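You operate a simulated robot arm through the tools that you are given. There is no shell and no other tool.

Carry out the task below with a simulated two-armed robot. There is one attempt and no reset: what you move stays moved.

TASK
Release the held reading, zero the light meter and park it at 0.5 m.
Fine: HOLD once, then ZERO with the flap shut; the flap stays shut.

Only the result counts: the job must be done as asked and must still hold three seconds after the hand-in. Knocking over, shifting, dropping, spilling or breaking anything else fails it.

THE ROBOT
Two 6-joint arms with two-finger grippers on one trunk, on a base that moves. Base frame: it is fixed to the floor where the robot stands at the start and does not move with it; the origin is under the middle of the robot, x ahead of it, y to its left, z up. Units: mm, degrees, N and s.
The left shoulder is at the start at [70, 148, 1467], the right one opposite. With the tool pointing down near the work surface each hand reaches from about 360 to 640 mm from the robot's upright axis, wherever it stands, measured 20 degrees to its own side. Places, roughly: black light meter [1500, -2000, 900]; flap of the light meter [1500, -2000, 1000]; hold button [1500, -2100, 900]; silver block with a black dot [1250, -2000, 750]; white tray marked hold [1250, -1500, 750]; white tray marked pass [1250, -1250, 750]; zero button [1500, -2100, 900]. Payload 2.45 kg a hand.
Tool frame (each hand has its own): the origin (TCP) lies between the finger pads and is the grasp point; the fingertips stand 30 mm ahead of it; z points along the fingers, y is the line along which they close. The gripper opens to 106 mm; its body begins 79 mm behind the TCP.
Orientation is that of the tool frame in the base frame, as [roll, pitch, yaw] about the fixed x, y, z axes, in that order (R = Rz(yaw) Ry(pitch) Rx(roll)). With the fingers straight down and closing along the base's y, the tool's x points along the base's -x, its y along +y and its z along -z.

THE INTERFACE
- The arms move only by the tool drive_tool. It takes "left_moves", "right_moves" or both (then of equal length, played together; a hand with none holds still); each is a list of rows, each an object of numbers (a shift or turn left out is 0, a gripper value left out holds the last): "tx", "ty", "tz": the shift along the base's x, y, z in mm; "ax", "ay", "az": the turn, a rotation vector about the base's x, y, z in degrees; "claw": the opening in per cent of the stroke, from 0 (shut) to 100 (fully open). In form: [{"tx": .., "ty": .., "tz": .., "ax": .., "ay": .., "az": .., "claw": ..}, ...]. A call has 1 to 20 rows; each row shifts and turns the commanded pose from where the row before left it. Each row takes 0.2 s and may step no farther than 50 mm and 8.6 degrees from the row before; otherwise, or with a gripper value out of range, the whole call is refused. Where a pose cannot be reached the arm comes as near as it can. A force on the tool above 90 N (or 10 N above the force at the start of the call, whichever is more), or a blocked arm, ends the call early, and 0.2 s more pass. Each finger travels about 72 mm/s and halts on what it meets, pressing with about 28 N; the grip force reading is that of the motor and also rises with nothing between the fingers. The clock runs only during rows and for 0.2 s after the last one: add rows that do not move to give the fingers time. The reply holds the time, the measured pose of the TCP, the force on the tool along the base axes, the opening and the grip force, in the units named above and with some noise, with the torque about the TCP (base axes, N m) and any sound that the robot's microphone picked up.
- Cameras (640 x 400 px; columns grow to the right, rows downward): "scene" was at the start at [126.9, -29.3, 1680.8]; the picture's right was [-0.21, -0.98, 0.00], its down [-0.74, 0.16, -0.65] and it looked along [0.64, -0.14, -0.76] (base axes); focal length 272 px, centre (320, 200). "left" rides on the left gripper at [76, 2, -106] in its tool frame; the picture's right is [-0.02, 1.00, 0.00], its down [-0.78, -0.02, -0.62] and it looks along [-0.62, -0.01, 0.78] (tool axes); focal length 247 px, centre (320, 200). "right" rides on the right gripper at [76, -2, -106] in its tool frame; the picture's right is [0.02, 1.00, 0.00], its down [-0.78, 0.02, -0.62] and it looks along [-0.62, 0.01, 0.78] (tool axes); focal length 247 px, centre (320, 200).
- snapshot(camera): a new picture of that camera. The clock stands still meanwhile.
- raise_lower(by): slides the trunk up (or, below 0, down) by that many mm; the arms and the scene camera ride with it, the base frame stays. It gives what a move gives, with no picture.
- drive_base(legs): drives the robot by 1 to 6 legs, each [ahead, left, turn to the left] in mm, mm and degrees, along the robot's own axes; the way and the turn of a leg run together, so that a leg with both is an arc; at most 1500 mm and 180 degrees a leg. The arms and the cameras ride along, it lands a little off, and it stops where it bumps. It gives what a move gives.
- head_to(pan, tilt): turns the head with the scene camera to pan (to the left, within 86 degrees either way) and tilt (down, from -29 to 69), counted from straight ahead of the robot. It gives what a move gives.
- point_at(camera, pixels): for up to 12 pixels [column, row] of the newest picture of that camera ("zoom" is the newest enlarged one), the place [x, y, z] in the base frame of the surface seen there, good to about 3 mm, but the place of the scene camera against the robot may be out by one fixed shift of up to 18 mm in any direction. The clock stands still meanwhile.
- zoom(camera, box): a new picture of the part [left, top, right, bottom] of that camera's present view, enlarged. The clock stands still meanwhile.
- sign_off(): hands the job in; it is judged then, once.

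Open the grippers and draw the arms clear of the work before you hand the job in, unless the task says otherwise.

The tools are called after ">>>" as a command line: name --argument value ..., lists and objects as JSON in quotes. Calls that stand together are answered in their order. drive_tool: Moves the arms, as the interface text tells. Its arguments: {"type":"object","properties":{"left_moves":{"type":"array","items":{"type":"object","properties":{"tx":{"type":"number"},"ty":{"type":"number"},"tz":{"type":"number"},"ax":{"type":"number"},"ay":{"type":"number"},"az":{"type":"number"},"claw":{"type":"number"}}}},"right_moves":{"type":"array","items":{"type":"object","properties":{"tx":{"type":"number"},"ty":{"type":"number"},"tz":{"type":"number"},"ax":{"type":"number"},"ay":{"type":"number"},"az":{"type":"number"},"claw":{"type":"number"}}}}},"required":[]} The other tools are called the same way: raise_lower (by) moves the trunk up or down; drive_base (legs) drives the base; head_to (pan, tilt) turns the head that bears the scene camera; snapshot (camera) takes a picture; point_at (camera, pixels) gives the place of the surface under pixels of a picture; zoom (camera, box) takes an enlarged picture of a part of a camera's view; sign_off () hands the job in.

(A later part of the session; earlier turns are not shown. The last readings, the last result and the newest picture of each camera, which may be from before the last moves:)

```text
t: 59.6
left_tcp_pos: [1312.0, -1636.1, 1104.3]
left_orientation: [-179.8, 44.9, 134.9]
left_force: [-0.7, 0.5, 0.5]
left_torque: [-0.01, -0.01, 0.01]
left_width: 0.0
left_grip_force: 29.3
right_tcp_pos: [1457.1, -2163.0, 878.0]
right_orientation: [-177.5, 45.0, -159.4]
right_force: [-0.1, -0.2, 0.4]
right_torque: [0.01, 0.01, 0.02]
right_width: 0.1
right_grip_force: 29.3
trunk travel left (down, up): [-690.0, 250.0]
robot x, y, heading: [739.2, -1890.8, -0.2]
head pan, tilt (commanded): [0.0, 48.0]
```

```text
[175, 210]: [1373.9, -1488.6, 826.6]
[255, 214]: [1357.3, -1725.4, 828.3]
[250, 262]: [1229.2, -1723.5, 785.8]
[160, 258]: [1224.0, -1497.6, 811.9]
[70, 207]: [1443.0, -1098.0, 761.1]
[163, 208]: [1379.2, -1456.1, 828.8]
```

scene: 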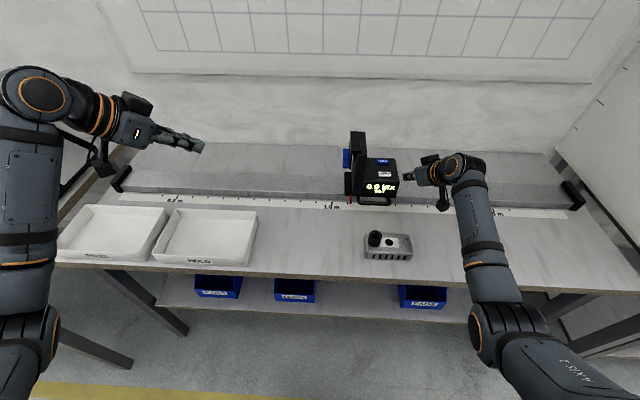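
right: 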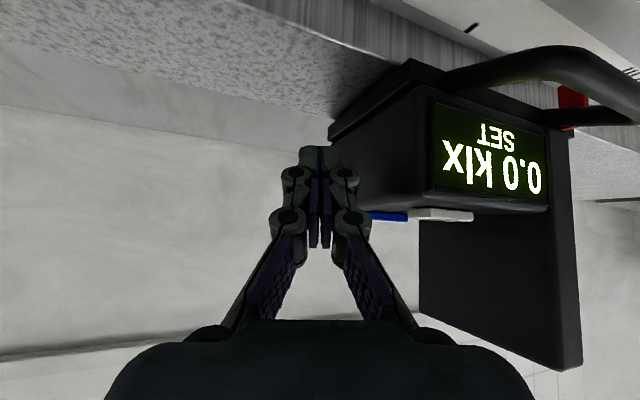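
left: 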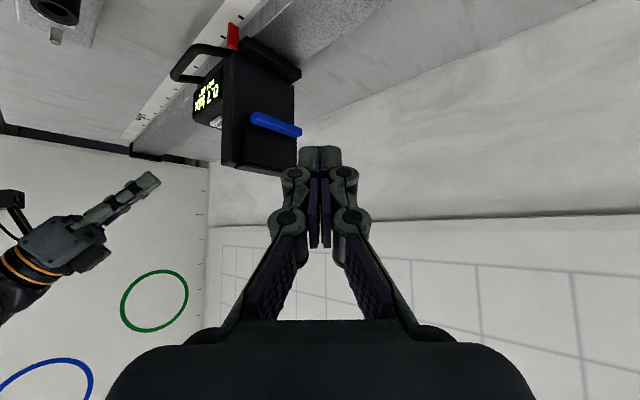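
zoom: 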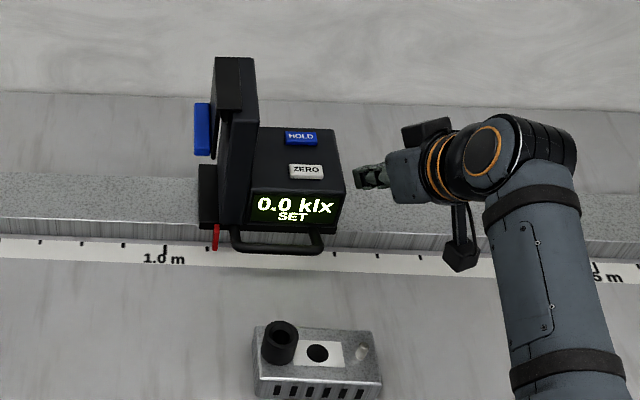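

The pod clears the block (top z≈845) and the tray rims (z≈824) well. I start pushing the meter along the rail in +y with a slight +x for the rail's slant.

>>> drive_tool --right_moves '[{"ty": 5, "tx": 0.3}, {"ty": 5, "tx": 0.3}, {"ty": 5, "tx": 0.3}, {"ty": 5, "tx": 0.3}, {"ty": 8, "tx": 0.5}, {"ty": 10, "tx": 0.6}, {"ty": 10, "tx": 0.6}, {"ty": 10, "tx": 0.6}, {"ty": 10, "tx": 0.6}, {"ty": 8, "tx": 0.5}, {"ty": 4, "tx": 0.2}, {}]'

>>> snapshot --camera "right"

>>> zoom --camera "scene" --box '[270, 110, 470, 260]'

```text
t: 62.2
left_tcp_pos: [1310.8, -1635.8, 1104.5]
left_orientation: [-179.8, 44.9, 134.8]
left_force: [-0.4, -0.4, -0.2]
left_torque: [0.0, -0.02, 0.04]
left_width: 0.1
left_grip_force: 28.6
right_tcp_pos: [1460.4, -2080.9, 880.8]
right_orientation: [-177.6, 45.0, -159.5]
right_force: [-0.7, -2.3, -1.3]
right_torque: [-0.05, 0.0, -0.03]
right_width: 0.3
right_grip_force: 28.9
trunk travel left (down, up): [-690.0, 250.0]
robot x, y, heading: [736.4, -1891.3, -0.1]
head pan, tilt (commanded): [0.0, 48.0]
```

```text
taken
```

right: 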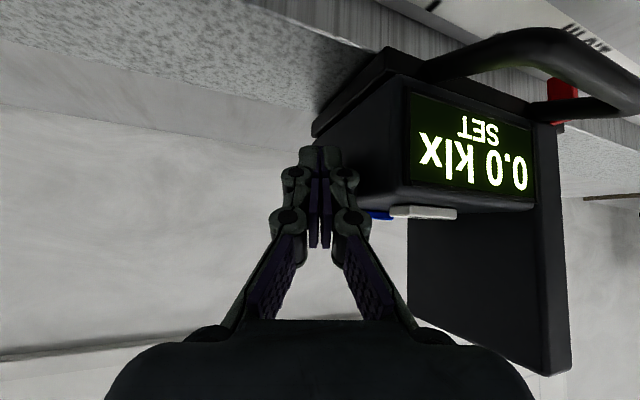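

```text
2.67 times, centred on (370, 185) of scene
```

zoom: 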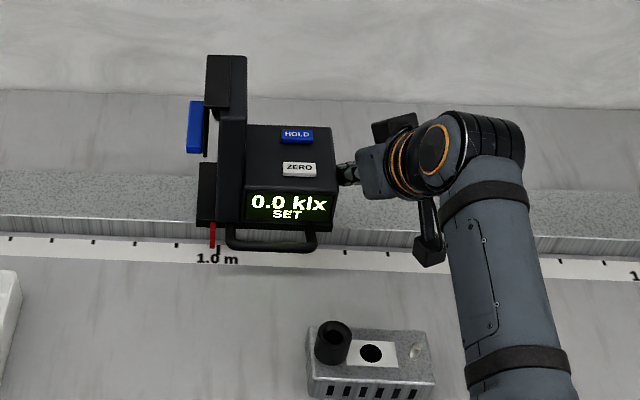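

The push works: force 2.3 N, pointer now near 1.0 m, display still "0.0 klx SET", flap shut. I keep pushing another ~230 mm.

>>> drive_tool --right_moves '[{"ty": 6, "tx": 0.4}, {"ty": 12, "tx": 0.72}, {"ty": 12, "tx": 0.72}, {"ty": 12, "tx": 0.72}, {"ty": 12, "tx": 0.72}, {"ty": 12, "tx": 0.72}, {"ty": 12, "tx": 0.72}, {"ty": 12, "tx": 0.72}, {"ty": 12, "tx": 0.72}, {"ty": 12, "tx": 0.72}, {"ty": 12, "tx": 0.72}, {"ty": 12, "tx": 0.72}, {"ty": 12, "tx": 0.72}, {"ty": 12, "tx": 0.72}, {"ty": 12, "tx": 0.72}, {"ty": 12, "tx": 0.72}, {"ty": 12, "tx": 0.72}, {"ty": 8, "tx": 0.5}, {"ty": 4, "tx": 0.2}, {}]'

>>> snapshot --camera "right"

>>> snapshot --camera "scene"

```text
t: 66.6
left_tcp_pos: [1312.0, -1636.3, 1104.8]
left_orientation: [-179.7, 45.0, 134.9]
left_force: [0.5, 0.1, 0.7]
left_torque: [0.0, -0.01, 0.0]
left_width: 0.0
left_grip_force: 28.3
right_tcp_pos: [1481.7, -1904.9, 876.3]
right_orientation: [-174.7, 44.6, -159.1]
right_force: [0.1, -0.2, 0.4]
right_torque: [0.01, -0.03, -0.03]
right_width: 0.1
right_grip_force: 28.8
trunk travel left (down, up): [-690.0, 250.0]
robot x, y, heading: [740.2, -1894.6, -0.1]
head pan, tilt (commanded): [0.0, 48.0]
stopped in row 20 (right hand): the arm was blocked; the commanded pose is now the measured one
```

```text
taken
```

right: 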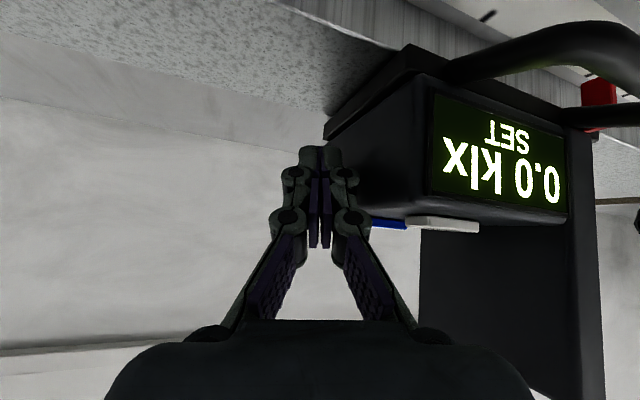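

```text
taken
```

scene: 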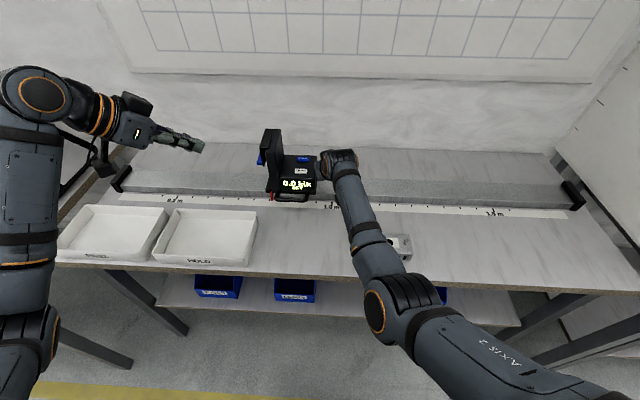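

The arm reports it was blocked near the end, with the meter at about 0.85 m. I check whether the forearm is touching anything, such as the silver block near (400,245).

>>> zoom --camera "scene" --box '[240, 110, 460, 310]'

>>> point_at --camera "scene" --pixels '[[380, 240], [385, 255], [370, 250], [400, 240], [375, 300], [355, 200], [340, 165], [420, 300]]'

```text
2.00 times, centred on (350, 210) of scene
```

zoom: 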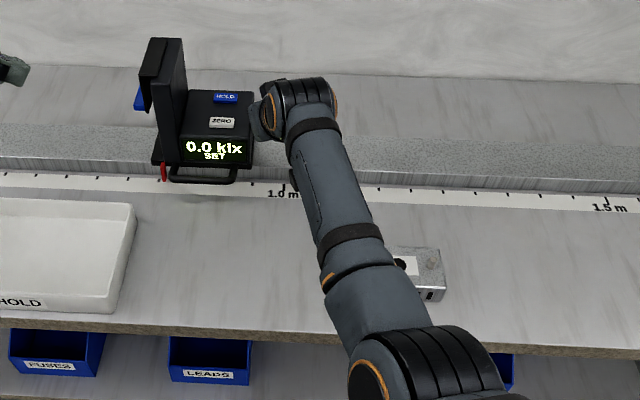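

```text
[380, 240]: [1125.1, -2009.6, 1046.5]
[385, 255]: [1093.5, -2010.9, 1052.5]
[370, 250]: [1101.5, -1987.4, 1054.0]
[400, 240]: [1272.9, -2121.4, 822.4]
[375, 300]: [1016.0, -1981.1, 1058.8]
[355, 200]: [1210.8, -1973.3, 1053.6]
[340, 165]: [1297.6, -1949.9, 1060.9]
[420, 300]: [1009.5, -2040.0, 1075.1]
```

The forearm is free (z≈1050), so it was the arm's own joint limit; the meter now stands near 0.84 m with display "0.0 klx SET". I back the hand off in -y, then up and back, before moving the base.

>>> drive_tool --right_moves '[{"ty": -10}, {"ty": -15}, {"ty": -15, "tz": 10}, {"tz": 35}, {"tz": 40}, {"tz": 40}, {"tz": 40, "tx": -20}, {"tz": 40, "tx": -35}, {"tx": -45, "tz": 10}, {"tx": -45}, {}]'

>>> snapshot --camera "scene"

```text
refused: row 8 steps farther than a row can; nothing moved
```

```text
taken
```

scene: 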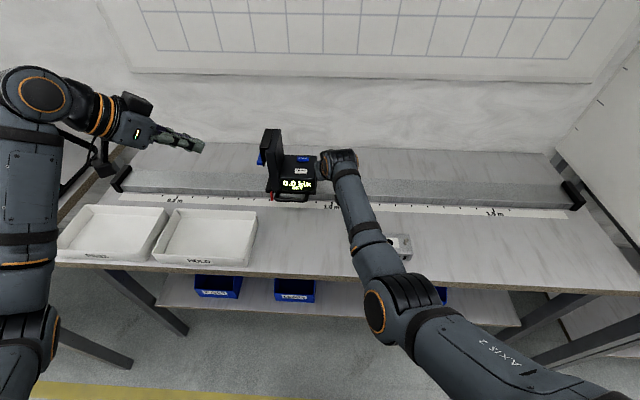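

One row was longer than allowed, so nothing moved. I send the same retreat with shorter rows.

>>> drive_tool --right_moves '[{"ty": -10}, {"ty": -15}, {"ty": -15, "tz": 10}, {"tz": 35}, {"tz": 40}, {"tz": 40}, {"tz": 35, "tx": -20}, {"tz": 30, "tx": -30}, {"tx": -40, "tz": 10}, {"tx": -45}, {}]'

>>> snapshot --camera "scene"

```text
t: 69.2
left_tcp_pos: [1311.4, -1636.6, 1105.6]
left_orientation: [-179.7, 44.9, 135.0]
left_force: [-0.8, -1.1, -0.8]
left_torque: [0.04, -0.01, -0.03]
left_width: 0.3
left_grip_force: 28.6
right_tcp_pos: [1379.8, -2025.7, 1082.0]
right_orientation: [-167.8, 44.1, -157.6]
right_force: [-0.1, 0.3, 1.1]
right_torque: [0.02, -0.01, -0.03]
right_width: 0.0
right_grip_force: 28.9
right hand out of reach, approached as far as the arm can: row 9, 10
trunk travel left (down, up): [-690.0, 250.0]
robot x, y, heading: [739.1, -1893.0, -0.3]
head pan, tilt (commanded): [0.0, 48.0]
stopped in row 11 (right hand): the arm was blocked; the commanded pose is now the measured one
```

```text
taken
```

scene: 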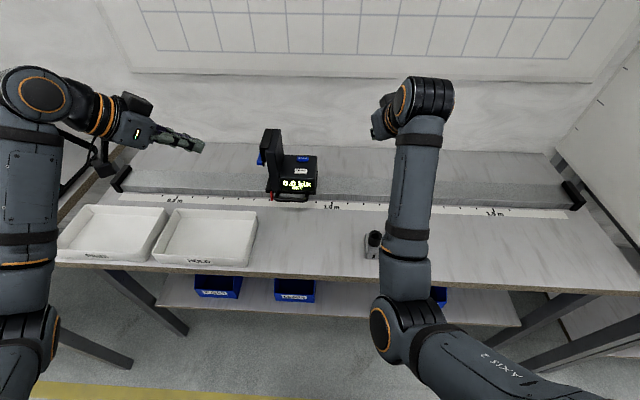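

The right arm was near full stretch, so I want to stand a little closer. I measure the bench's front edge (row ~270) to see how much room there is.

>>> point_at --camera "scene" --pixels '[[130, 263], [220, 268], [300, 273], [340, 274], [480, 282], [220, 276], [300, 281], [160, 330], [240, 200], [270, 200]]'

>>> zoom --camera "scene" --box '[230, 120, 350, 220]'

```text
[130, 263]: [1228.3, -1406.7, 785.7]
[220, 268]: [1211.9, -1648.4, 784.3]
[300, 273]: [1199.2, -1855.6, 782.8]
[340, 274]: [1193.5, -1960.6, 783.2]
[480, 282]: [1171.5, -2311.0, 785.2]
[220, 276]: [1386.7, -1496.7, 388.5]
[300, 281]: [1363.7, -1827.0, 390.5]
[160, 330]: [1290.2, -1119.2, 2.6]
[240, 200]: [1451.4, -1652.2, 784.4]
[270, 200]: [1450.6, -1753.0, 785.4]
```

```text
4.00 times, centred on (290, 170) of scene
```

zoom: 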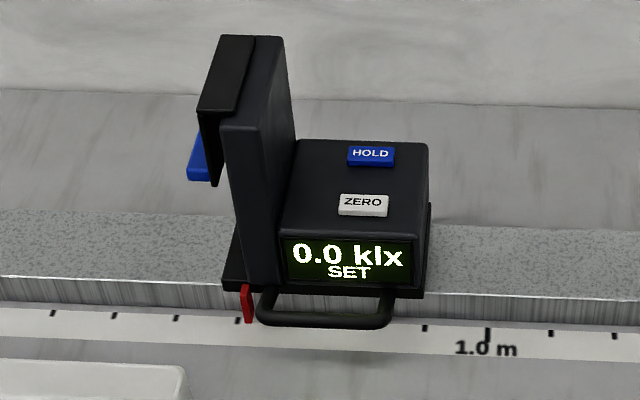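

The bench edge is at x≈1200 here, so there is room. The meter shows near 0.81 m. I drive 50 mm ahead and 253 mm left; the raised hand (lowest point z≈1054) passes above the meter (z≤985).

>>> drive_base --legs '[[0, 253, 0], [50, 0, 0]]'

>>> snapshot --camera "scene"

>>> snapshot --camera "right"

```text
t: 71.6
left_tcp_pos: [1361.0, -1385.9, 1106.1]
left_orientation: [-180.0, 45.1, 134.7]
left_force: [0.0, -0.1, 0.5]
left_torque: [0.01, -0.01, 0.01]
left_width: 0.3
left_grip_force: 28.7
right_tcp_pos: [1427.1, -1774.4, 1082.7]
right_orientation: [-167.8, 44.2, -157.7]
right_force: [-0.1, -0.4, -0.1]
right_torque: [-0.03, 0.01, 0.02]
right_width: 0.1
right_grip_force: 29.0
trunk travel left (down, up): [-690.0, 250.0]
robot x, y, heading: [789.5, -1642.7, -0.1]
head pan, tilt (commanded): [0.0, 48.0]
```

```text
taken
```

scene: 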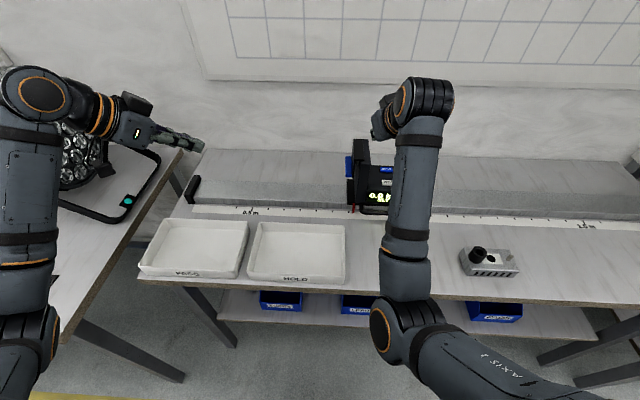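

```text
taken
```

right: 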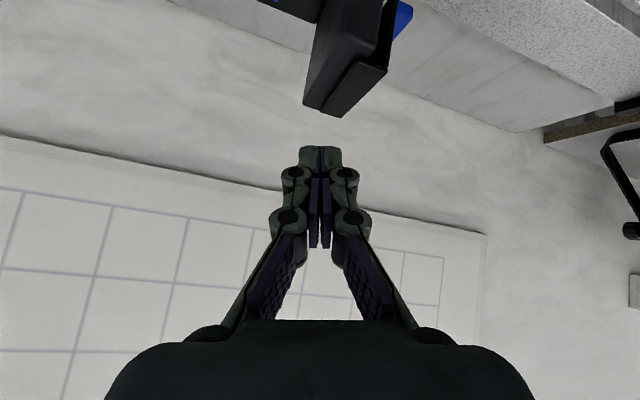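

The hand is above and in front of the meter. I move the right hand back to the -y side, restoring its tilt and yaw on the way.

>>> drive_tool --right_moves '[{"ty": -33, "tx": -6}, {"ty": -33, "tx": -6, "ax": 2, "ay": 0.8, "az": 2.1}, {"ty": -33, "tx": -6, "ax": 2, "ay": 0.8, "az": 2.1}, {"ty": -33, "tx": -6, "tz": -10, "ax": 2, "ay": 0.8, "az": 2.1}, {"ty": -33, "tx": -6, "tz": -20, "ax": 2, "ay": 0.9, "az": 2.1}, {"tz": -30}, {"tz": -30}, {}]'

>>> snapshot --camera "right"

>>> snapshot --camera "scene"

```text
t: 73.4
left_tcp_pos: [1363.4, -1386.7, 1104.6]
left_orientation: [-179.8, 44.9, 134.8]
left_force: [-0.1, 0.3, 0.0]
left_torque: [0.02, -0.04, -0.01]
left_width: 0.1
left_grip_force: 28.3
right_tcp_pos: [1399.9, -1940.1, 990.7]
right_orientation: [-179.9, 44.1, -157.8]
right_force: [-0.2, 1.6, 1.1]
right_torque: [-0.02, 0.0, 0.02]
right_width: 0.2
right_grip_force: 28.8
trunk travel left (down, up): [-690.0, 250.0]
robot x, y, heading: [793.4, -1641.1, -0.1]
head pan, tilt (commanded): [0.0, 48.0]
```

```text
taken
```

right: 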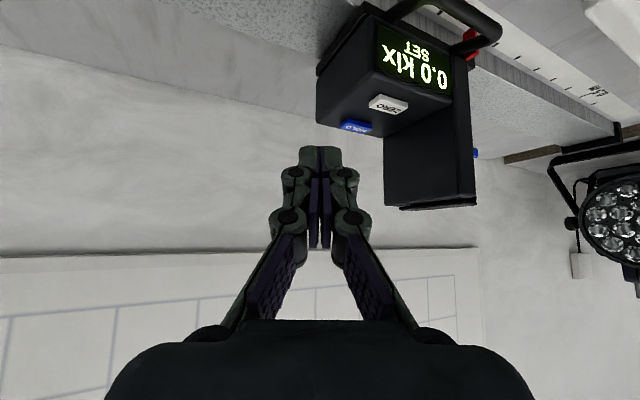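

```text
taken
```

scene: 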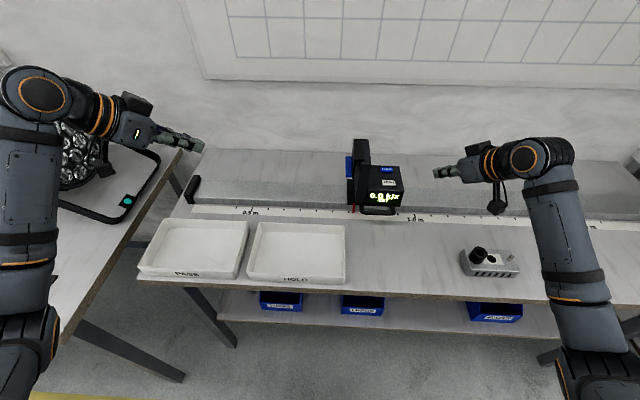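

Posture restored. I measure the housing's -y face, the buttons and the pointer again.

>>> point_at --camera "right" --pixels '[[338, 70], [330, 95], [350, 40], [390, 103], [355, 126], [471, 42], [474, 52], [600, 92]]'

>>> zoom --camera "right" --box '[440, 0, 640, 125]'

>>> zoom --camera "scene" --box '[230, 160, 430, 260]'

```text
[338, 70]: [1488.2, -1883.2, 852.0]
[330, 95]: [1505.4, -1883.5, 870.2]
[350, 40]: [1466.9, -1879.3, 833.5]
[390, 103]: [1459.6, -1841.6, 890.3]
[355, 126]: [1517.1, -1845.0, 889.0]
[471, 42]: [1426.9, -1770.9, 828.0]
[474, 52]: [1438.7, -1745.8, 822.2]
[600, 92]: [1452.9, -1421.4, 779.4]
```

```text
3.20 times, centred on (540, 62) of right
```

zoom: 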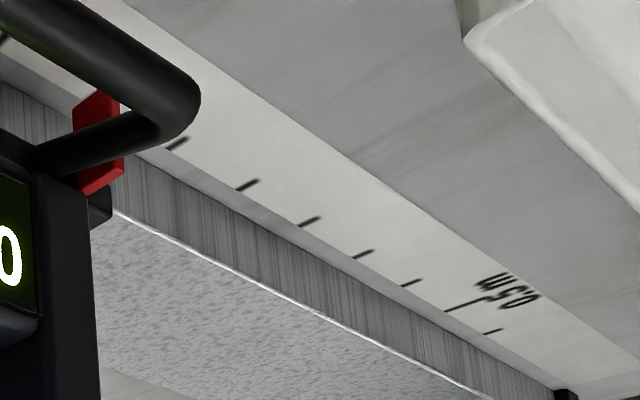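

```text
3.20 times, centred on (330, 210) of scene
```

zoom: 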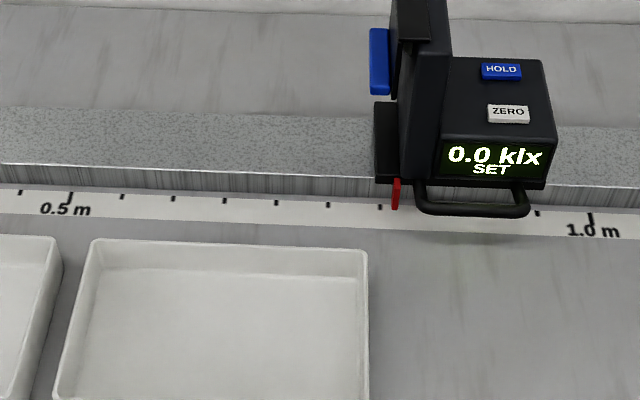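

The face is at y≈-1882 and the pointer near y≈-1745 (0.5 m is at -1431). I lower the right finger beside the housing again with ~15 mm gap.

>>> drive_tool --right_moves '[{"tx": 20, "ty": 2, "tz": -15}, {"tx": 20, "ty": 2, "tz": -20}, {"tx": 20, "ty": 3, "tz": -22}, {"tx": 10, "ty": 3, "tz": -25}, {"ty": 3, "tz": -18}, {"ty": 3, "tz": -10}, {}]'

>>> snapshot --camera "right"

```text
t: 75.0
left_tcp_pos: [1363.1, -1385.1, 1105.4]
left_orientation: [-179.7, 45.0, 134.8]
left_force: [-1.0, -0.3, -0.7]
left_torque: [-0.02, -0.03, 0.02]
left_width: 0.0
left_grip_force: 28.6
right_tcp_pos: [1469.8, -1925.7, 879.6]
right_orientation: [-179.8, 44.1, -157.7]
right_force: [0.9, 0.8, 1.5]
right_torque: [0.02, 0.02, 0.01]
right_width: 0.2
right_grip_force: 28.3
trunk travel left (down, up): [-690.0, 250.0]
robot x, y, heading: [790.0, -1640.0, -0.3]
head pan, tilt (commanded): [0.0, 48.0]
```

```text
taken
```

right: 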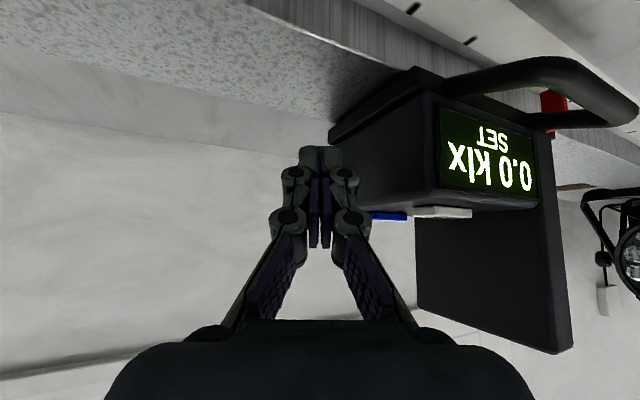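

The finger is in place. I push in +y: a slow start, then steady 12 mm rows.

>>> drive_tool --right_moves '[{"ty": 6, "tx": 0.3}, {"ty": 6, "tx": 0.3}, {"ty": 6, "tx": 0.3}, {"ty": 8, "tx": 0.5}, {"ty": 12, "tx": 0.72}, {"ty": 12, "tx": 0.72}, {"ty": 12, "tx": 0.72}, {"ty": 12, "tx": 0.72}, {"ty": 12, "tx": 0.72}, {"ty": 12, "tx": 0.72}, {"ty": 12, "tx": 0.72}, {"ty": 12, "tx": 0.72}, {"ty": 12, "tx": 0.72}, {"ty": 12, "tx": 0.72}, {"ty": 12, "tx": 0.72}, {"ty": 10, "tx": 0.6}, {"ty": 6, "tx": 0.3}, {"ty": 3, "tx": 0.2}, {}]'

>>> snapshot --camera "right"

>>> snapshot --camera "scene"

```text
t: 79.0
left_tcp_pos: [1362.7, -1386.1, 1105.0]
left_orientation: [-179.8, 44.9, 134.7]
left_force: [-0.6, -0.1, 0.0]
left_torque: [-0.01, 0.03, 0.04]
left_width: 0.1
left_grip_force: 28.7
right_tcp_pos: [1479.1, -1746.8, 880.9]
right_orientation: [179.9, 44.1, -157.7]
right_force: [-0.6, -1.7, -1.1]
right_torque: [-0.05, 0.03, 0.0]
right_width: 0.1
right_grip_force: 28.3
trunk travel left (down, up): [-690.0, 250.0]
robot x, y, heading: [790.3, -1639.6, -0.0]
head pan, tilt (commanded): [0.0, 48.0]
```

```text
taken
```

right: 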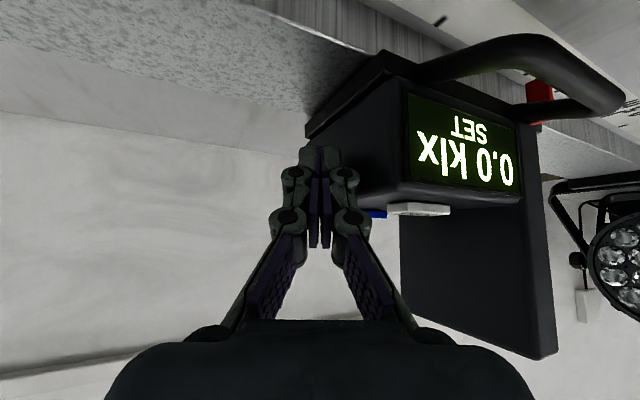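

```text
taken
```

scene: 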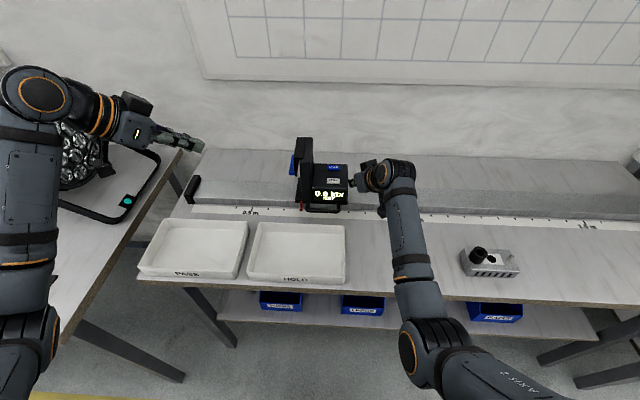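

The meter is near 0.65 m and the arm is well within its range. I push another 110 mm, ending slowly.

>>> drive_tool --right_moves '[{"ty": 6, "tx": 0.3}, {"ty": 10, "tx": 0.6}, {"ty": 10, "tx": 0.6}, {"ty": 10, "tx": 0.6}, {"ty": 10, "tx": 0.6}, {"ty": 10, "tx": 0.6}, {"ty": 10, "tx": 0.6}, {"ty": 10, "tx": 0.6}, {"ty": 10, "tx": 0.6}, {"ty": 8, "tx": 0.5}, {"ty": 6, "tx": 0.4}, {"ty": 5, "tx": 0.3}, {"ty": 3, "tx": 0.2}, {"ty": 2, "tx": 0.1}, {}]'

>>> snapshot --camera "right"

>>> zoom --camera "scene" --box '[210, 130, 350, 230]'

>>> zoom --camera "scene" --box '[230, 185, 310, 235]'

```text
t: 82.4
left_tcp_pos: [1363.5, -1386.0, 1104.8]
left_orientation: [-179.7, 44.9, 134.8]
left_force: [0.5, 0.3, -0.4]
left_torque: [-0.01, 0.01, -0.04]
left_width: 0.0
left_grip_force: 29.0
right_tcp_pos: [1498.7, -1703.7, 867.5]
right_orientation: [-173.2, 42.3, -156.2]
right_force: [-0.4, -0.1, 0.1]
right_torque: [0.04, 0.0, 0.02]
right_width: 0.0
right_grip_force: 28.7
trunk travel left (down, up): [-690.0, 250.0]
robot x, y, heading: [791.9, -1643.1, -0.2]
head pan, tilt (commanded): [0.0, 48.0]
stopped in row 15 (right hand): the arm was blocked; the commanded pose is now the measured one
```

```text
taken
```

right: 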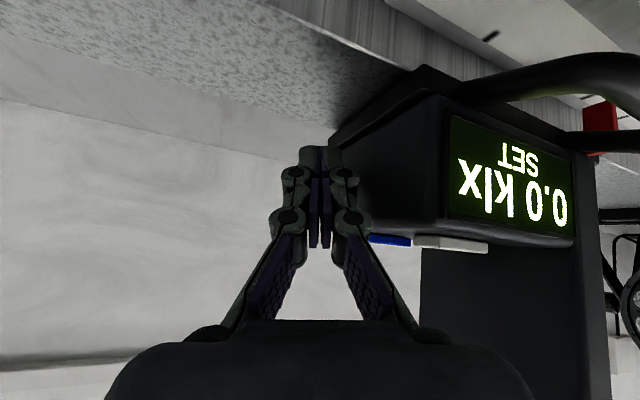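

```text
4.00 times, centred on (280, 180) of scene
```

zoom: 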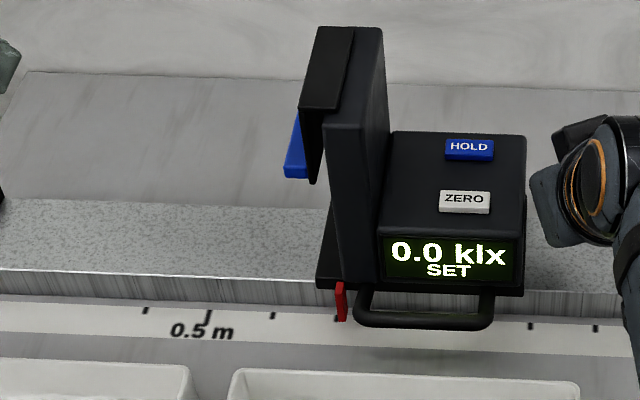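

```text
8.00 times, centred on (270, 210) of scene
```

zoom: 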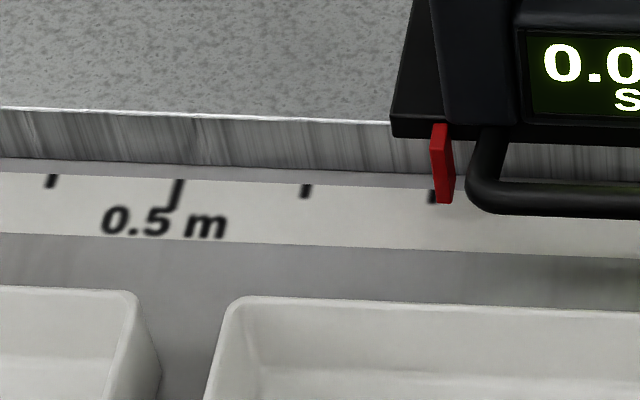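

The arm hit its inward joint limit again; the pointer is now at about 0.6 m, display "0.0 klx SET". I back the hand off 190 mm in -y (restoring its tilt) and then shift the base left 170 mm for the last stretch.

>>> drive_tool --right_moves '[{"ty": -10, "tz": 3}, {"ty": -18, "tz": 4, "tx": -2, "ax": 1.1, "ay": 0.5, "az": 1.2}, {"ty": -18, "tz": 4, "tx": -2, "ax": 1.1, "ay": 0.5, "az": 1.2}, {"ty": -18, "tz": 2, "tx": -2, "ax": 1.1, "ay": 0.4, "az": 1.1}, {"ty": -18, "tx": -2, "ax": 1.2, "ay": 0.4, "az": 1.2}, {"ty": -18, "tx": -2}, {"ty": -18, "tx": -2}, {"ty": -18, "tx": -2}, {"ty": -18, "tx": -2}, {"ty": -18, "tx": -2}, {"ty": -18, "tx": -2}, {}]'

>>> snapshot --camera "scene"

```text
t: 85.0
left_tcp_pos: [1364.1, -1385.5, 1104.4]
left_orientation: [-179.8, 44.9, 134.8]
left_force: [0.3, 0.1, 0.1]
left_torque: [-0.03, 0.0, 0.0]
left_width: 0.0
left_grip_force: 28.7
right_tcp_pos: [1477.0, -1890.2, 879.4]
right_orientation: [180.0, 42.4, -156.1]
right_force: [-0.5, 0.0, -0.1]
right_torque: [-0.02, -0.02, -0.03]
right_width: 0.0
right_grip_force: 28.8
trunk travel left (down, up): [-690.0, 250.0]
robot x, y, heading: [790.5, -1638.1, -0.3]
head pan, tilt (commanded): [0.0, 48.0]
```

```text
taken
```

scene: 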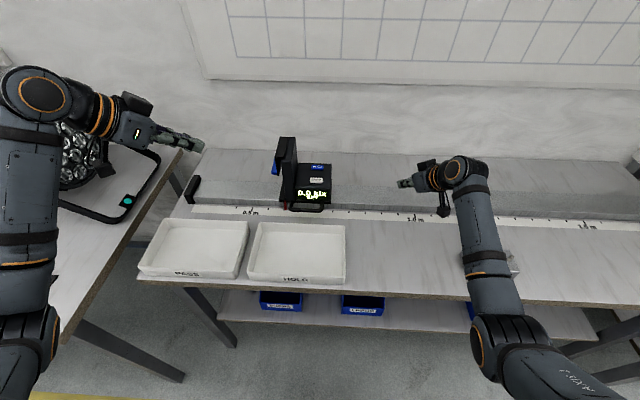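

Before moving left I check the lamp on the neighbouring bench near (80,150) and (150,170) against my left arm.

>>> point_at --camera "scene" --pixels '[[80, 150], [150, 165], [125, 202], [95, 175], [68, 130], [40, 130], [25, 90], [20, 320], [60, 330]]'

```text
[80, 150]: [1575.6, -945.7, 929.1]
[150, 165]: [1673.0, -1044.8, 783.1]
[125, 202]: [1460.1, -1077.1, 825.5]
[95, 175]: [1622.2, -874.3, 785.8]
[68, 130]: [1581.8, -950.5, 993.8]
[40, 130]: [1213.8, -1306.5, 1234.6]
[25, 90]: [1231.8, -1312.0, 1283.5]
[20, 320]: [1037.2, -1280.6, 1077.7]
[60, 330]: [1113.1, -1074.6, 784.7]
```

The lamp is at x≥1460, y≥-1080, low; the left arm at x≈1230, z≈1235 stays clear after a 160 mm shift. I drive left 160 mm; the right hand will land about 30–40 mm short of the housing.

>>> drive_base --legs '[[0, 160, 0]]'

>>> snapshot --camera "scene"

>>> snapshot --camera "right"

```text
t: 86.4
left_tcp_pos: [1366.1, -1226.5, 1105.0]
left_orientation: [-179.8, 45.1, 134.7]
left_force: [0.4, -0.2, 0.0]
left_torque: [0.0, 0.02, -0.01]
left_width: 0.0
left_grip_force: 29.3
right_tcp_pos: [1476.2, -1731.4, 879.1]
right_orientation: [179.9, 42.4, -156.4]
right_force: [-0.6, -0.2, -0.9]
right_torque: [0.02, 0.0, 0.0]
right_width: 0.0
right_grip_force: 28.5
trunk travel left (down, up): [-690.0, 250.0]
robot x, y, heading: [789.6, -1478.6, -0.5]
head pan, tilt (commanded): [0.0, 48.0]
```

```text
taken
```

scene: 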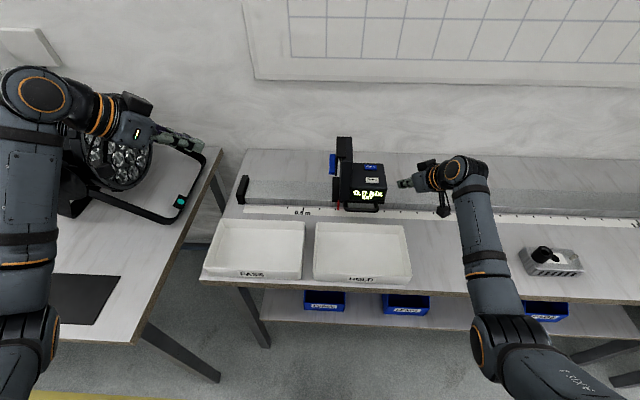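

```text
taken
```

right: 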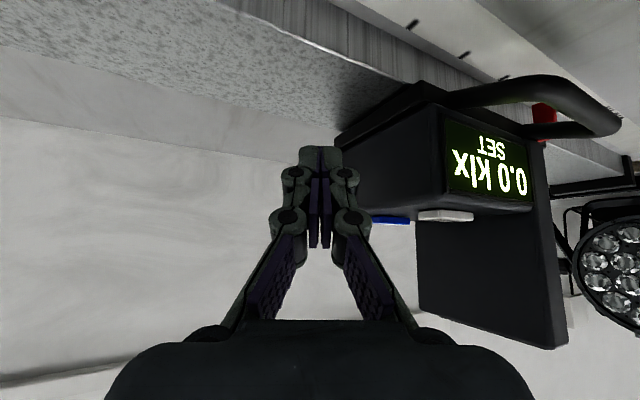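

Both are in good position. I zoom on the pointer and the 0.5 m mark to measure what is left to go.

>>> zoom --camera "scene" --box '[280, 180, 376, 240]'

>>> point_at --camera "right" --pixels '[[420, 110], [400, 160], [395, 130], [445, 215], [545, 115], [545, 127], [355, 130]]'

```text
6.67 times, centred on (328, 210) of scene
```

zoom: 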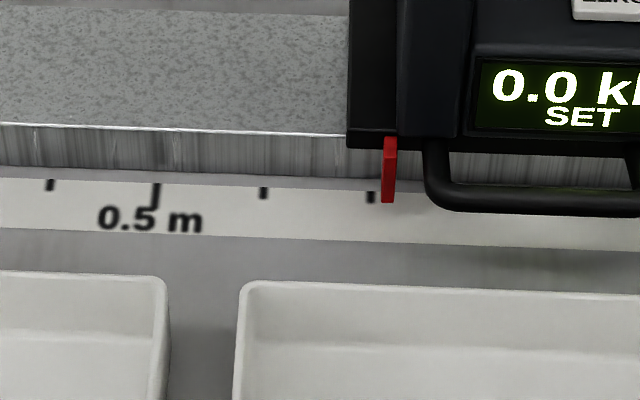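

```text
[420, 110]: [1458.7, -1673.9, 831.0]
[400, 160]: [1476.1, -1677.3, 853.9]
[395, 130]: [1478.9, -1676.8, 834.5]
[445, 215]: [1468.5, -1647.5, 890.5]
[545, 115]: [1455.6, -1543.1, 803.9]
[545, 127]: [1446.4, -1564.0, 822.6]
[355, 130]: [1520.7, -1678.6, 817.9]
```

I measure the pointer and the ticks in this zoom.

>>> point_at --camera "zoom" --pixels '[[156, 195], [156, 188], [263, 193], [370, 196], [49, 185], [389, 150], [387, 195], [392, 170], [386, 170]]'

```text
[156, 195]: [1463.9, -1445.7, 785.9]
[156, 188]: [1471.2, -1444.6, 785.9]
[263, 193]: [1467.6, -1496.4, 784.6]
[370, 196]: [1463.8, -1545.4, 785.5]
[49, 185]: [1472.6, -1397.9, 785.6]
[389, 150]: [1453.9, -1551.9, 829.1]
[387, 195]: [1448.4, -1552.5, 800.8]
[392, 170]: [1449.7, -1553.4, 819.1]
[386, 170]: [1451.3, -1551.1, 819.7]
```

The pointer has ~107 mm to go (pointer y -1552, mark -1445 in the same camera). I push about 93 mm of meter travel now, ending slowly.

>>> drive_tool --right_moves '[{"ty": 6, "tx": 0.4}, {"ty": 6, "tx": 0.4}, {"ty": 6, "tx": 0.4}, {"ty": 6, "tx": 0.4}, {"ty": 10, "tx": 0.6}, {"ty": 10, "tx": 0.6}, {"ty": 10, "tx": 0.6}, {"ty": 10, "tx": 0.6}, {"ty": 10, "tx": 0.6}, {"ty": 10, "tx": 0.6}, {"ty": 10, "tx": 0.6}, {"ty": 10, "tx": 0.6}, {"ty": 6, "tx": 0.4}, {"ty": 5, "tx": 0.3}, {"ty": 4, "tx": 0.2}, {"ty": 3, "tx": 0.2}, {"ty": 2, "tx": 0.1}, {}]'

>>> zoom --camera "scene" --box '[260, 180, 356, 240]'

>>> snapshot --camera "right"

```text
t: 90.2
left_tcp_pos: [1366.2, -1226.3, 1105.5]
left_orientation: [-179.8, 44.9, 134.5]
left_force: [0.0, -0.2, 0.8]
left_torque: [-0.03, 0.0, 0.01]
left_width: 0.1
left_grip_force: 28.5
right_tcp_pos: [1484.5, -1606.6, 879.2]
right_orientation: [-180.0, 42.5, -156.3]
right_force: [-0.3, -2.5, -0.7]
right_torque: [-0.03, 0.01, 0.01]
right_width: 0.1
right_grip_force: 28.8
trunk travel left (down, up): [-690.0, 250.0]
robot x, y, heading: [789.3, -1482.3, -0.7]
head pan, tilt (commanded): [0.0, 48.0]
```

```text
6.67 times, centred on (308, 210) of scene
```

zoom: 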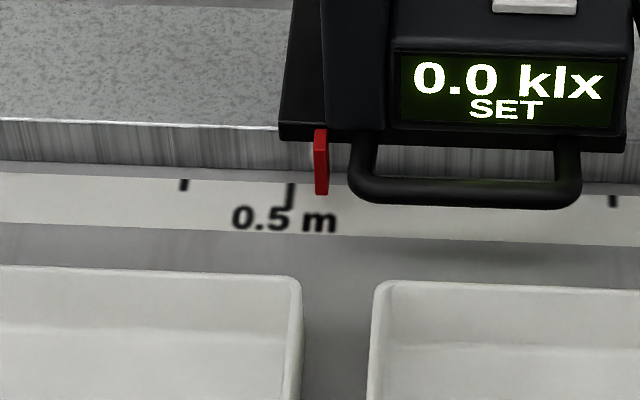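

```text
taken
```

right: 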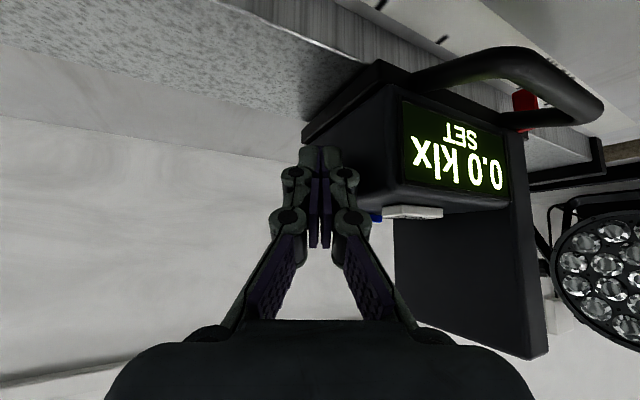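

The pointer is just right of the 0.5 m tick. I measure both in a tighter zoom.

>>> zoom --camera "scene" --box '[284, 190, 332, 220]'

>>> point_at --camera "zoom" --pixels '[[264, 240], [263, 260], [258, 275], [50, 232], [325, 150], [325, 190], [318, 190], [332, 190], [325, 240], [340, 150]]'

```text
13.33 times, centred on (308, 205) of scene
```

zoom: 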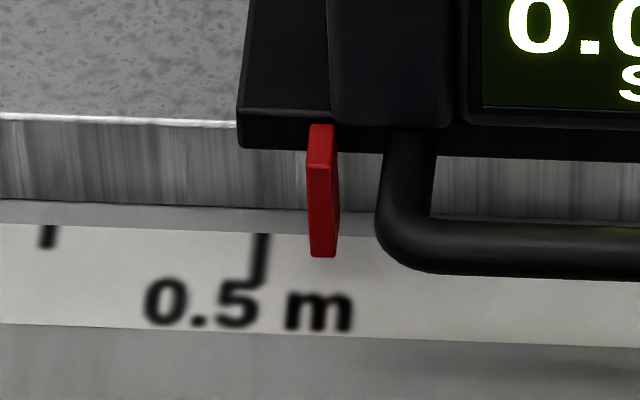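

```text
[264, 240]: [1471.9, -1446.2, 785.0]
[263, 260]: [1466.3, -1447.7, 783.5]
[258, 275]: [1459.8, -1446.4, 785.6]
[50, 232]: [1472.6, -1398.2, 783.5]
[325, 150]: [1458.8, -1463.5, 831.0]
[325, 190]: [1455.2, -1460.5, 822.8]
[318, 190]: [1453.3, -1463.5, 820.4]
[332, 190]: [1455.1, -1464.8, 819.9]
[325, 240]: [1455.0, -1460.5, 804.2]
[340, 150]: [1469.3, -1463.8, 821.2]
```

The pointer is about 15 mm short of the 0.5 m tick. I push 12 mm more in small steps and look again.

>>> drive_tool --right_moves '[{"ty": 2, "tx": 0.1}, {"ty": 2, "tx": 0.1}, {"ty": 2, "tx": 0.1}, {"ty": 2, "tx": 0.1}, {"ty": 2, "tx": 0.1}, {"ty": 1}, {"ty": 1}, {}]'

>>> zoom --camera "scene" --box '[284, 190, 332, 220]'

>>> point_at --camera "zoom" --pixels '[[264, 240], [263, 260], [50, 232], [48, 240], [280, 190], [280, 210], [280, 230], [275, 190], [285, 190], [280, 170]]'

```text
t: 92.0
left_tcp_pos: [1365.1, -1225.7, 1104.5]
left_orientation: [-179.8, 45.0, 134.6]
left_force: [0.3, 0.3, -0.1]
left_torque: [0.05, -0.01, 0.04]
left_width: 0.0
left_grip_force: 28.7
right_tcp_pos: [1485.8, -1595.8, 879.3]
right_orientation: [180.0, 42.3, -156.3]
right_force: [1.3, -1.7, 0.0]
right_torque: [-0.02, -0.01, -0.08]
right_width: 0.0
right_grip_force: 28.6
trunk travel left (down, up): [-690.0, 250.0]
robot x, y, heading: [790.0, -1480.8, -0.8]
head pan, tilt (commanded): [0.0, 48.0]
```

```text
13.33 times, centred on (308, 205) of scene
```

zoom: 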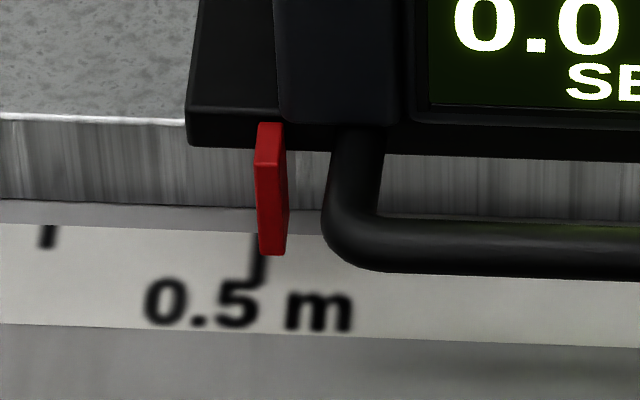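

```text
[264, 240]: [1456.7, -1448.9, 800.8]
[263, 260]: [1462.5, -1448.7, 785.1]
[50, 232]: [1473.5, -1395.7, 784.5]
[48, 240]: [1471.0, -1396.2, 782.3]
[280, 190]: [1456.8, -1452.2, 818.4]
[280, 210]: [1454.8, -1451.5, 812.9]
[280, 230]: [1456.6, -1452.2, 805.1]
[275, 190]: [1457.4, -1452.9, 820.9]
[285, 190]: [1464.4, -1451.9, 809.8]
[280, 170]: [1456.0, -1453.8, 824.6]
```

The pointer is about 4 mm from the tick now. I push 4 mm more in 1 mm steps.

>>> drive_tool --right_moves '[{"ty": 1}, {"ty": 1}, {"ty": 1}, {"ty": 1}, {}]'

>>> zoom --camera "scene" --box '[284, 190, 332, 220]'

>>> point_at --camera "zoom" --pixels '[[258, 275], [50, 232], [48, 240], [258, 190], [258, 210], [258, 230], [253, 190], [262, 190], [258, 170], [255, 220]]'

```text
t: 93.2
left_tcp_pos: [1365.5, -1227.4, 1105.2]
left_orientation: [-179.7, 45.0, 134.6]
left_force: [1.2, -0.3, -0.6]
left_torque: [-0.01, 0.0, -0.01]
left_width: 0.2
left_grip_force: 28.6
right_tcp_pos: [1484.9, -1590.6, 878.0]
right_orientation: [180.0, 42.4, -156.3]
right_force: [0.8, -2.4, 0.5]
right_torque: [-0.03, 0.02, -0.04]
right_width: 0.0
right_grip_force: 28.7
trunk travel left (down, up): [-690.0, 250.0]
robot x, y, heading: [791.4, -1478.2, -0.4]
head pan, tilt (commanded): [0.0, 48.0]
```

```text
13.33 times, centred on (308, 205) of scene
```

zoom: 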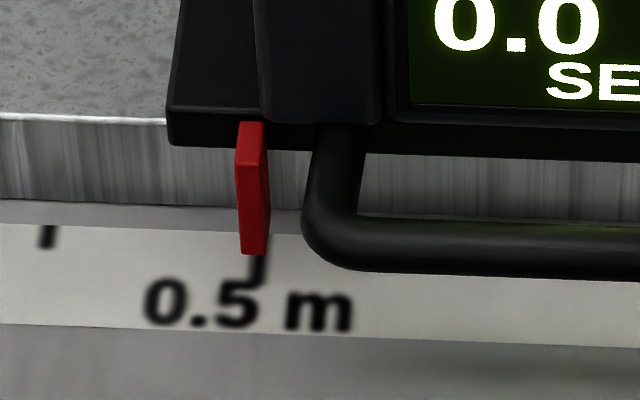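

```text
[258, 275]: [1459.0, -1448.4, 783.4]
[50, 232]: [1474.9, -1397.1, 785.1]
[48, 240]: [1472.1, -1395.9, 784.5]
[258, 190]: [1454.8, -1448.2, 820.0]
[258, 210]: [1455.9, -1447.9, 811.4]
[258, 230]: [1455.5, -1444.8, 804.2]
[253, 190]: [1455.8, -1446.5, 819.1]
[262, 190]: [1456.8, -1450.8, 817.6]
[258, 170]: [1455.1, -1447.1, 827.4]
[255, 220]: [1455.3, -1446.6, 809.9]
```

The pointer now lines up with the 0.5 m tick (pointer y≈-1446.5, tick ≈-1446 in the same camera). I withdraw the right hand gently in -y, then up and away.

>>> drive_tool --right_moves '[{"ty": -3}, {"ty": -8}, {"ty": -15}, {"ty": -20}, {"ty": -25, "tz": 5}, {"ty": -20, "tz": 25}, {"tz": 35}, {"tz": 35}, {"tz": 30}, {"tz": 20}, {}]'

>>> zoom --camera "scene" --box '[284, 190, 332, 220]'

>>> snapshot --camera "right"

>>> snapshot --camera "scene"

```text
t: 95.6
left_tcp_pos: [1365.7, -1225.2, 1105.6]
left_orientation: [-179.7, 45.0, 134.6]
left_force: [0.0, 0.7, -1.1]
left_torque: [0.03, 0.01, -0.01]
left_width: 0.2
left_grip_force: 28.1
right_tcp_pos: [1485.0, -1682.4, 1029.4]
right_orientation: [-179.9, 42.4, -156.3]
right_force: [0.0, -0.2, 0.8]
right_torque: [0.02, -0.02, 0.02]
right_width: 0.0
right_grip_force: 29.0
trunk travel left (down, up): [-690.0, 250.0]
robot x, y, heading: [789.7, -1476.2, -0.4]
head pan, tilt (commanded): [0.0, 48.0]
```

```text
13.33 times, centred on (308, 205) of scene
```

zoom: 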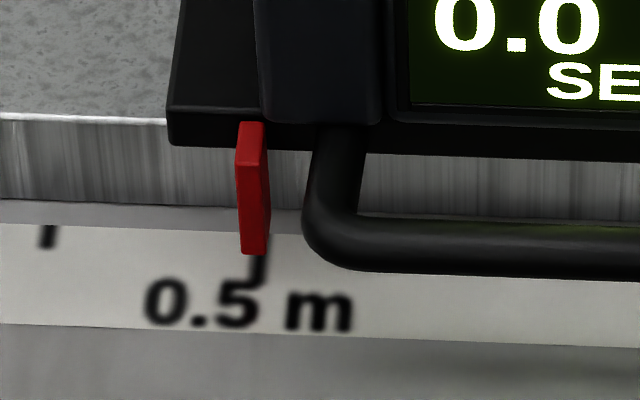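

```text
taken
```

right: 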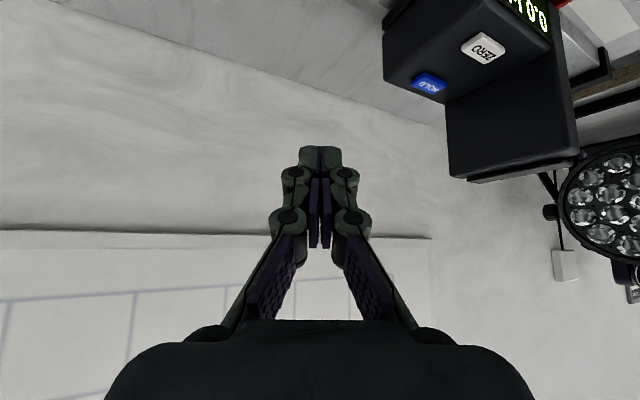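

```text
taken
```

scene: 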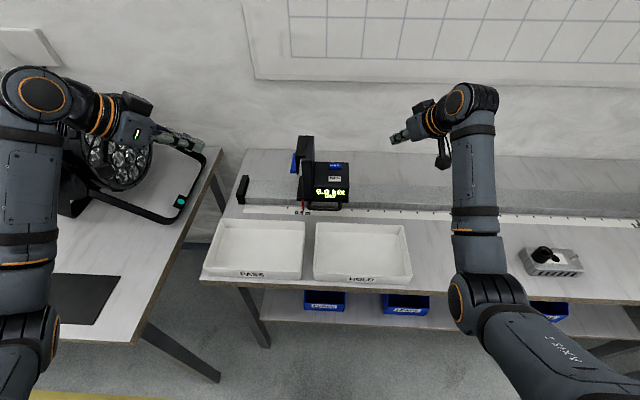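

The pointer did not move when I let go. I check the flap and display, then drive straight back 300 mm to draw both arms clear.

>>> zoom --camera "scene" --box '[280, 125, 360, 220]'

>>> drive_base --legs '[[-300, 45, 0]]'

>>> snapshot --camera "scene"

```text
4.21 times, centred on (320, 172) of scene
```

zoom: 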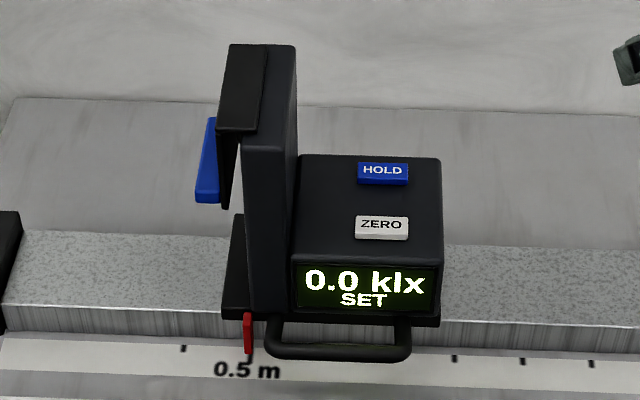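

```text
t: 97.7
left_tcp_pos: [1067.8, -1177.1, 1104.3]
left_orientation: [-179.7, 45.0, 134.7]
left_force: [-0.6, -0.2, 0.1]
left_torque: [-0.03, 0.01, 0.0]
left_width: 0.0
left_grip_force: 28.3
right_tcp_pos: [1188.9, -1633.8, 1029.1]
right_orientation: [179.9, 42.4, -156.2]
right_force: [-1.3, -0.1, 0.5]
right_torque: [0.02, 0.01, -0.01]
right_width: 0.3
right_grip_force: 28.5
trunk travel left (down, up): [-690.0, 250.0]
robot x, y, heading: [491.5, -1430.3, -0.3]
head pan, tilt (commanded): [0.0, 48.0]
```

```text
taken
```

scene: 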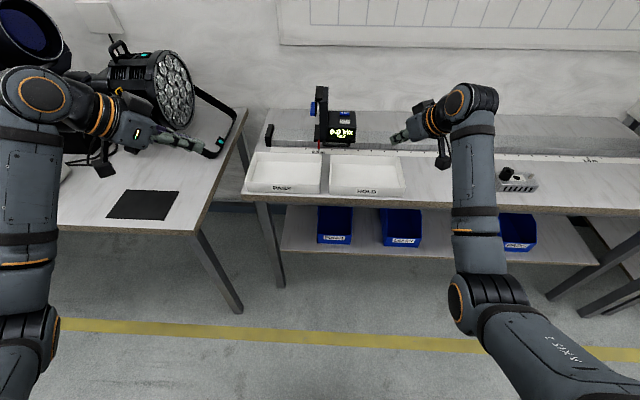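

I now stand straight in front of the 0.5 m mark. I zoom in for a parallax-free check, and open both grippers in the clear.

>>> zoom --camera "scene" --box '[300, 135, 348, 165]'

>>> point_at --camera "zoom" --pixels '[[256, 206], [256, 215], [256, 225], [250, 190], [256, 180], [262, 190], [110, 205], [400, 225]]'

>>> drive_tool --left_moves '[{"claw": 100}, {}, {}, {}, {}]' --right_moves '[{"claw": 100}, {}, {}, {}, {}]'

```text
13.33 times, centred on (324, 150) of scene
```

zoom: 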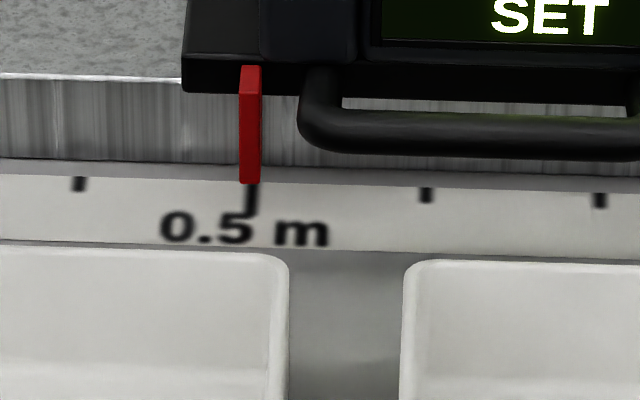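

```text
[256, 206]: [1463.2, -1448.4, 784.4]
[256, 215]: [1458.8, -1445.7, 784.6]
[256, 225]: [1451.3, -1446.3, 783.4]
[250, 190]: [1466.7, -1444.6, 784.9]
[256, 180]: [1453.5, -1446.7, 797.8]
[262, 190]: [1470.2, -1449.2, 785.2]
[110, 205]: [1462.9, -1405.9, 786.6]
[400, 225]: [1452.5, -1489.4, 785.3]
```

```text
t: 98.8
left_tcp_pos: [1066.9, -1177.1, 1104.7]
left_orientation: [-179.8, 45.0, 134.7]
left_force: [0.4, -0.2, 0.0]
left_torque: [0.01, -0.04, 0.02]
left_width: 106.3
left_grip_force: 0.0
right_tcp_pos: [1188.8, -1633.1, 1029.0]
right_orientation: [-180.0, 42.4, -156.2]
right_force: [-0.1, 0.9, -0.2]
right_torque: [0.01, -0.01, -0.05]
right_width: 106.1
right_grip_force: 0.0
trunk travel left (down, up): [-690.0, 250.0]
robot x, y, heading: [498.7, -1429.1, -0.2]
head pan, tilt (commanded): [0.0, 48.0]
```

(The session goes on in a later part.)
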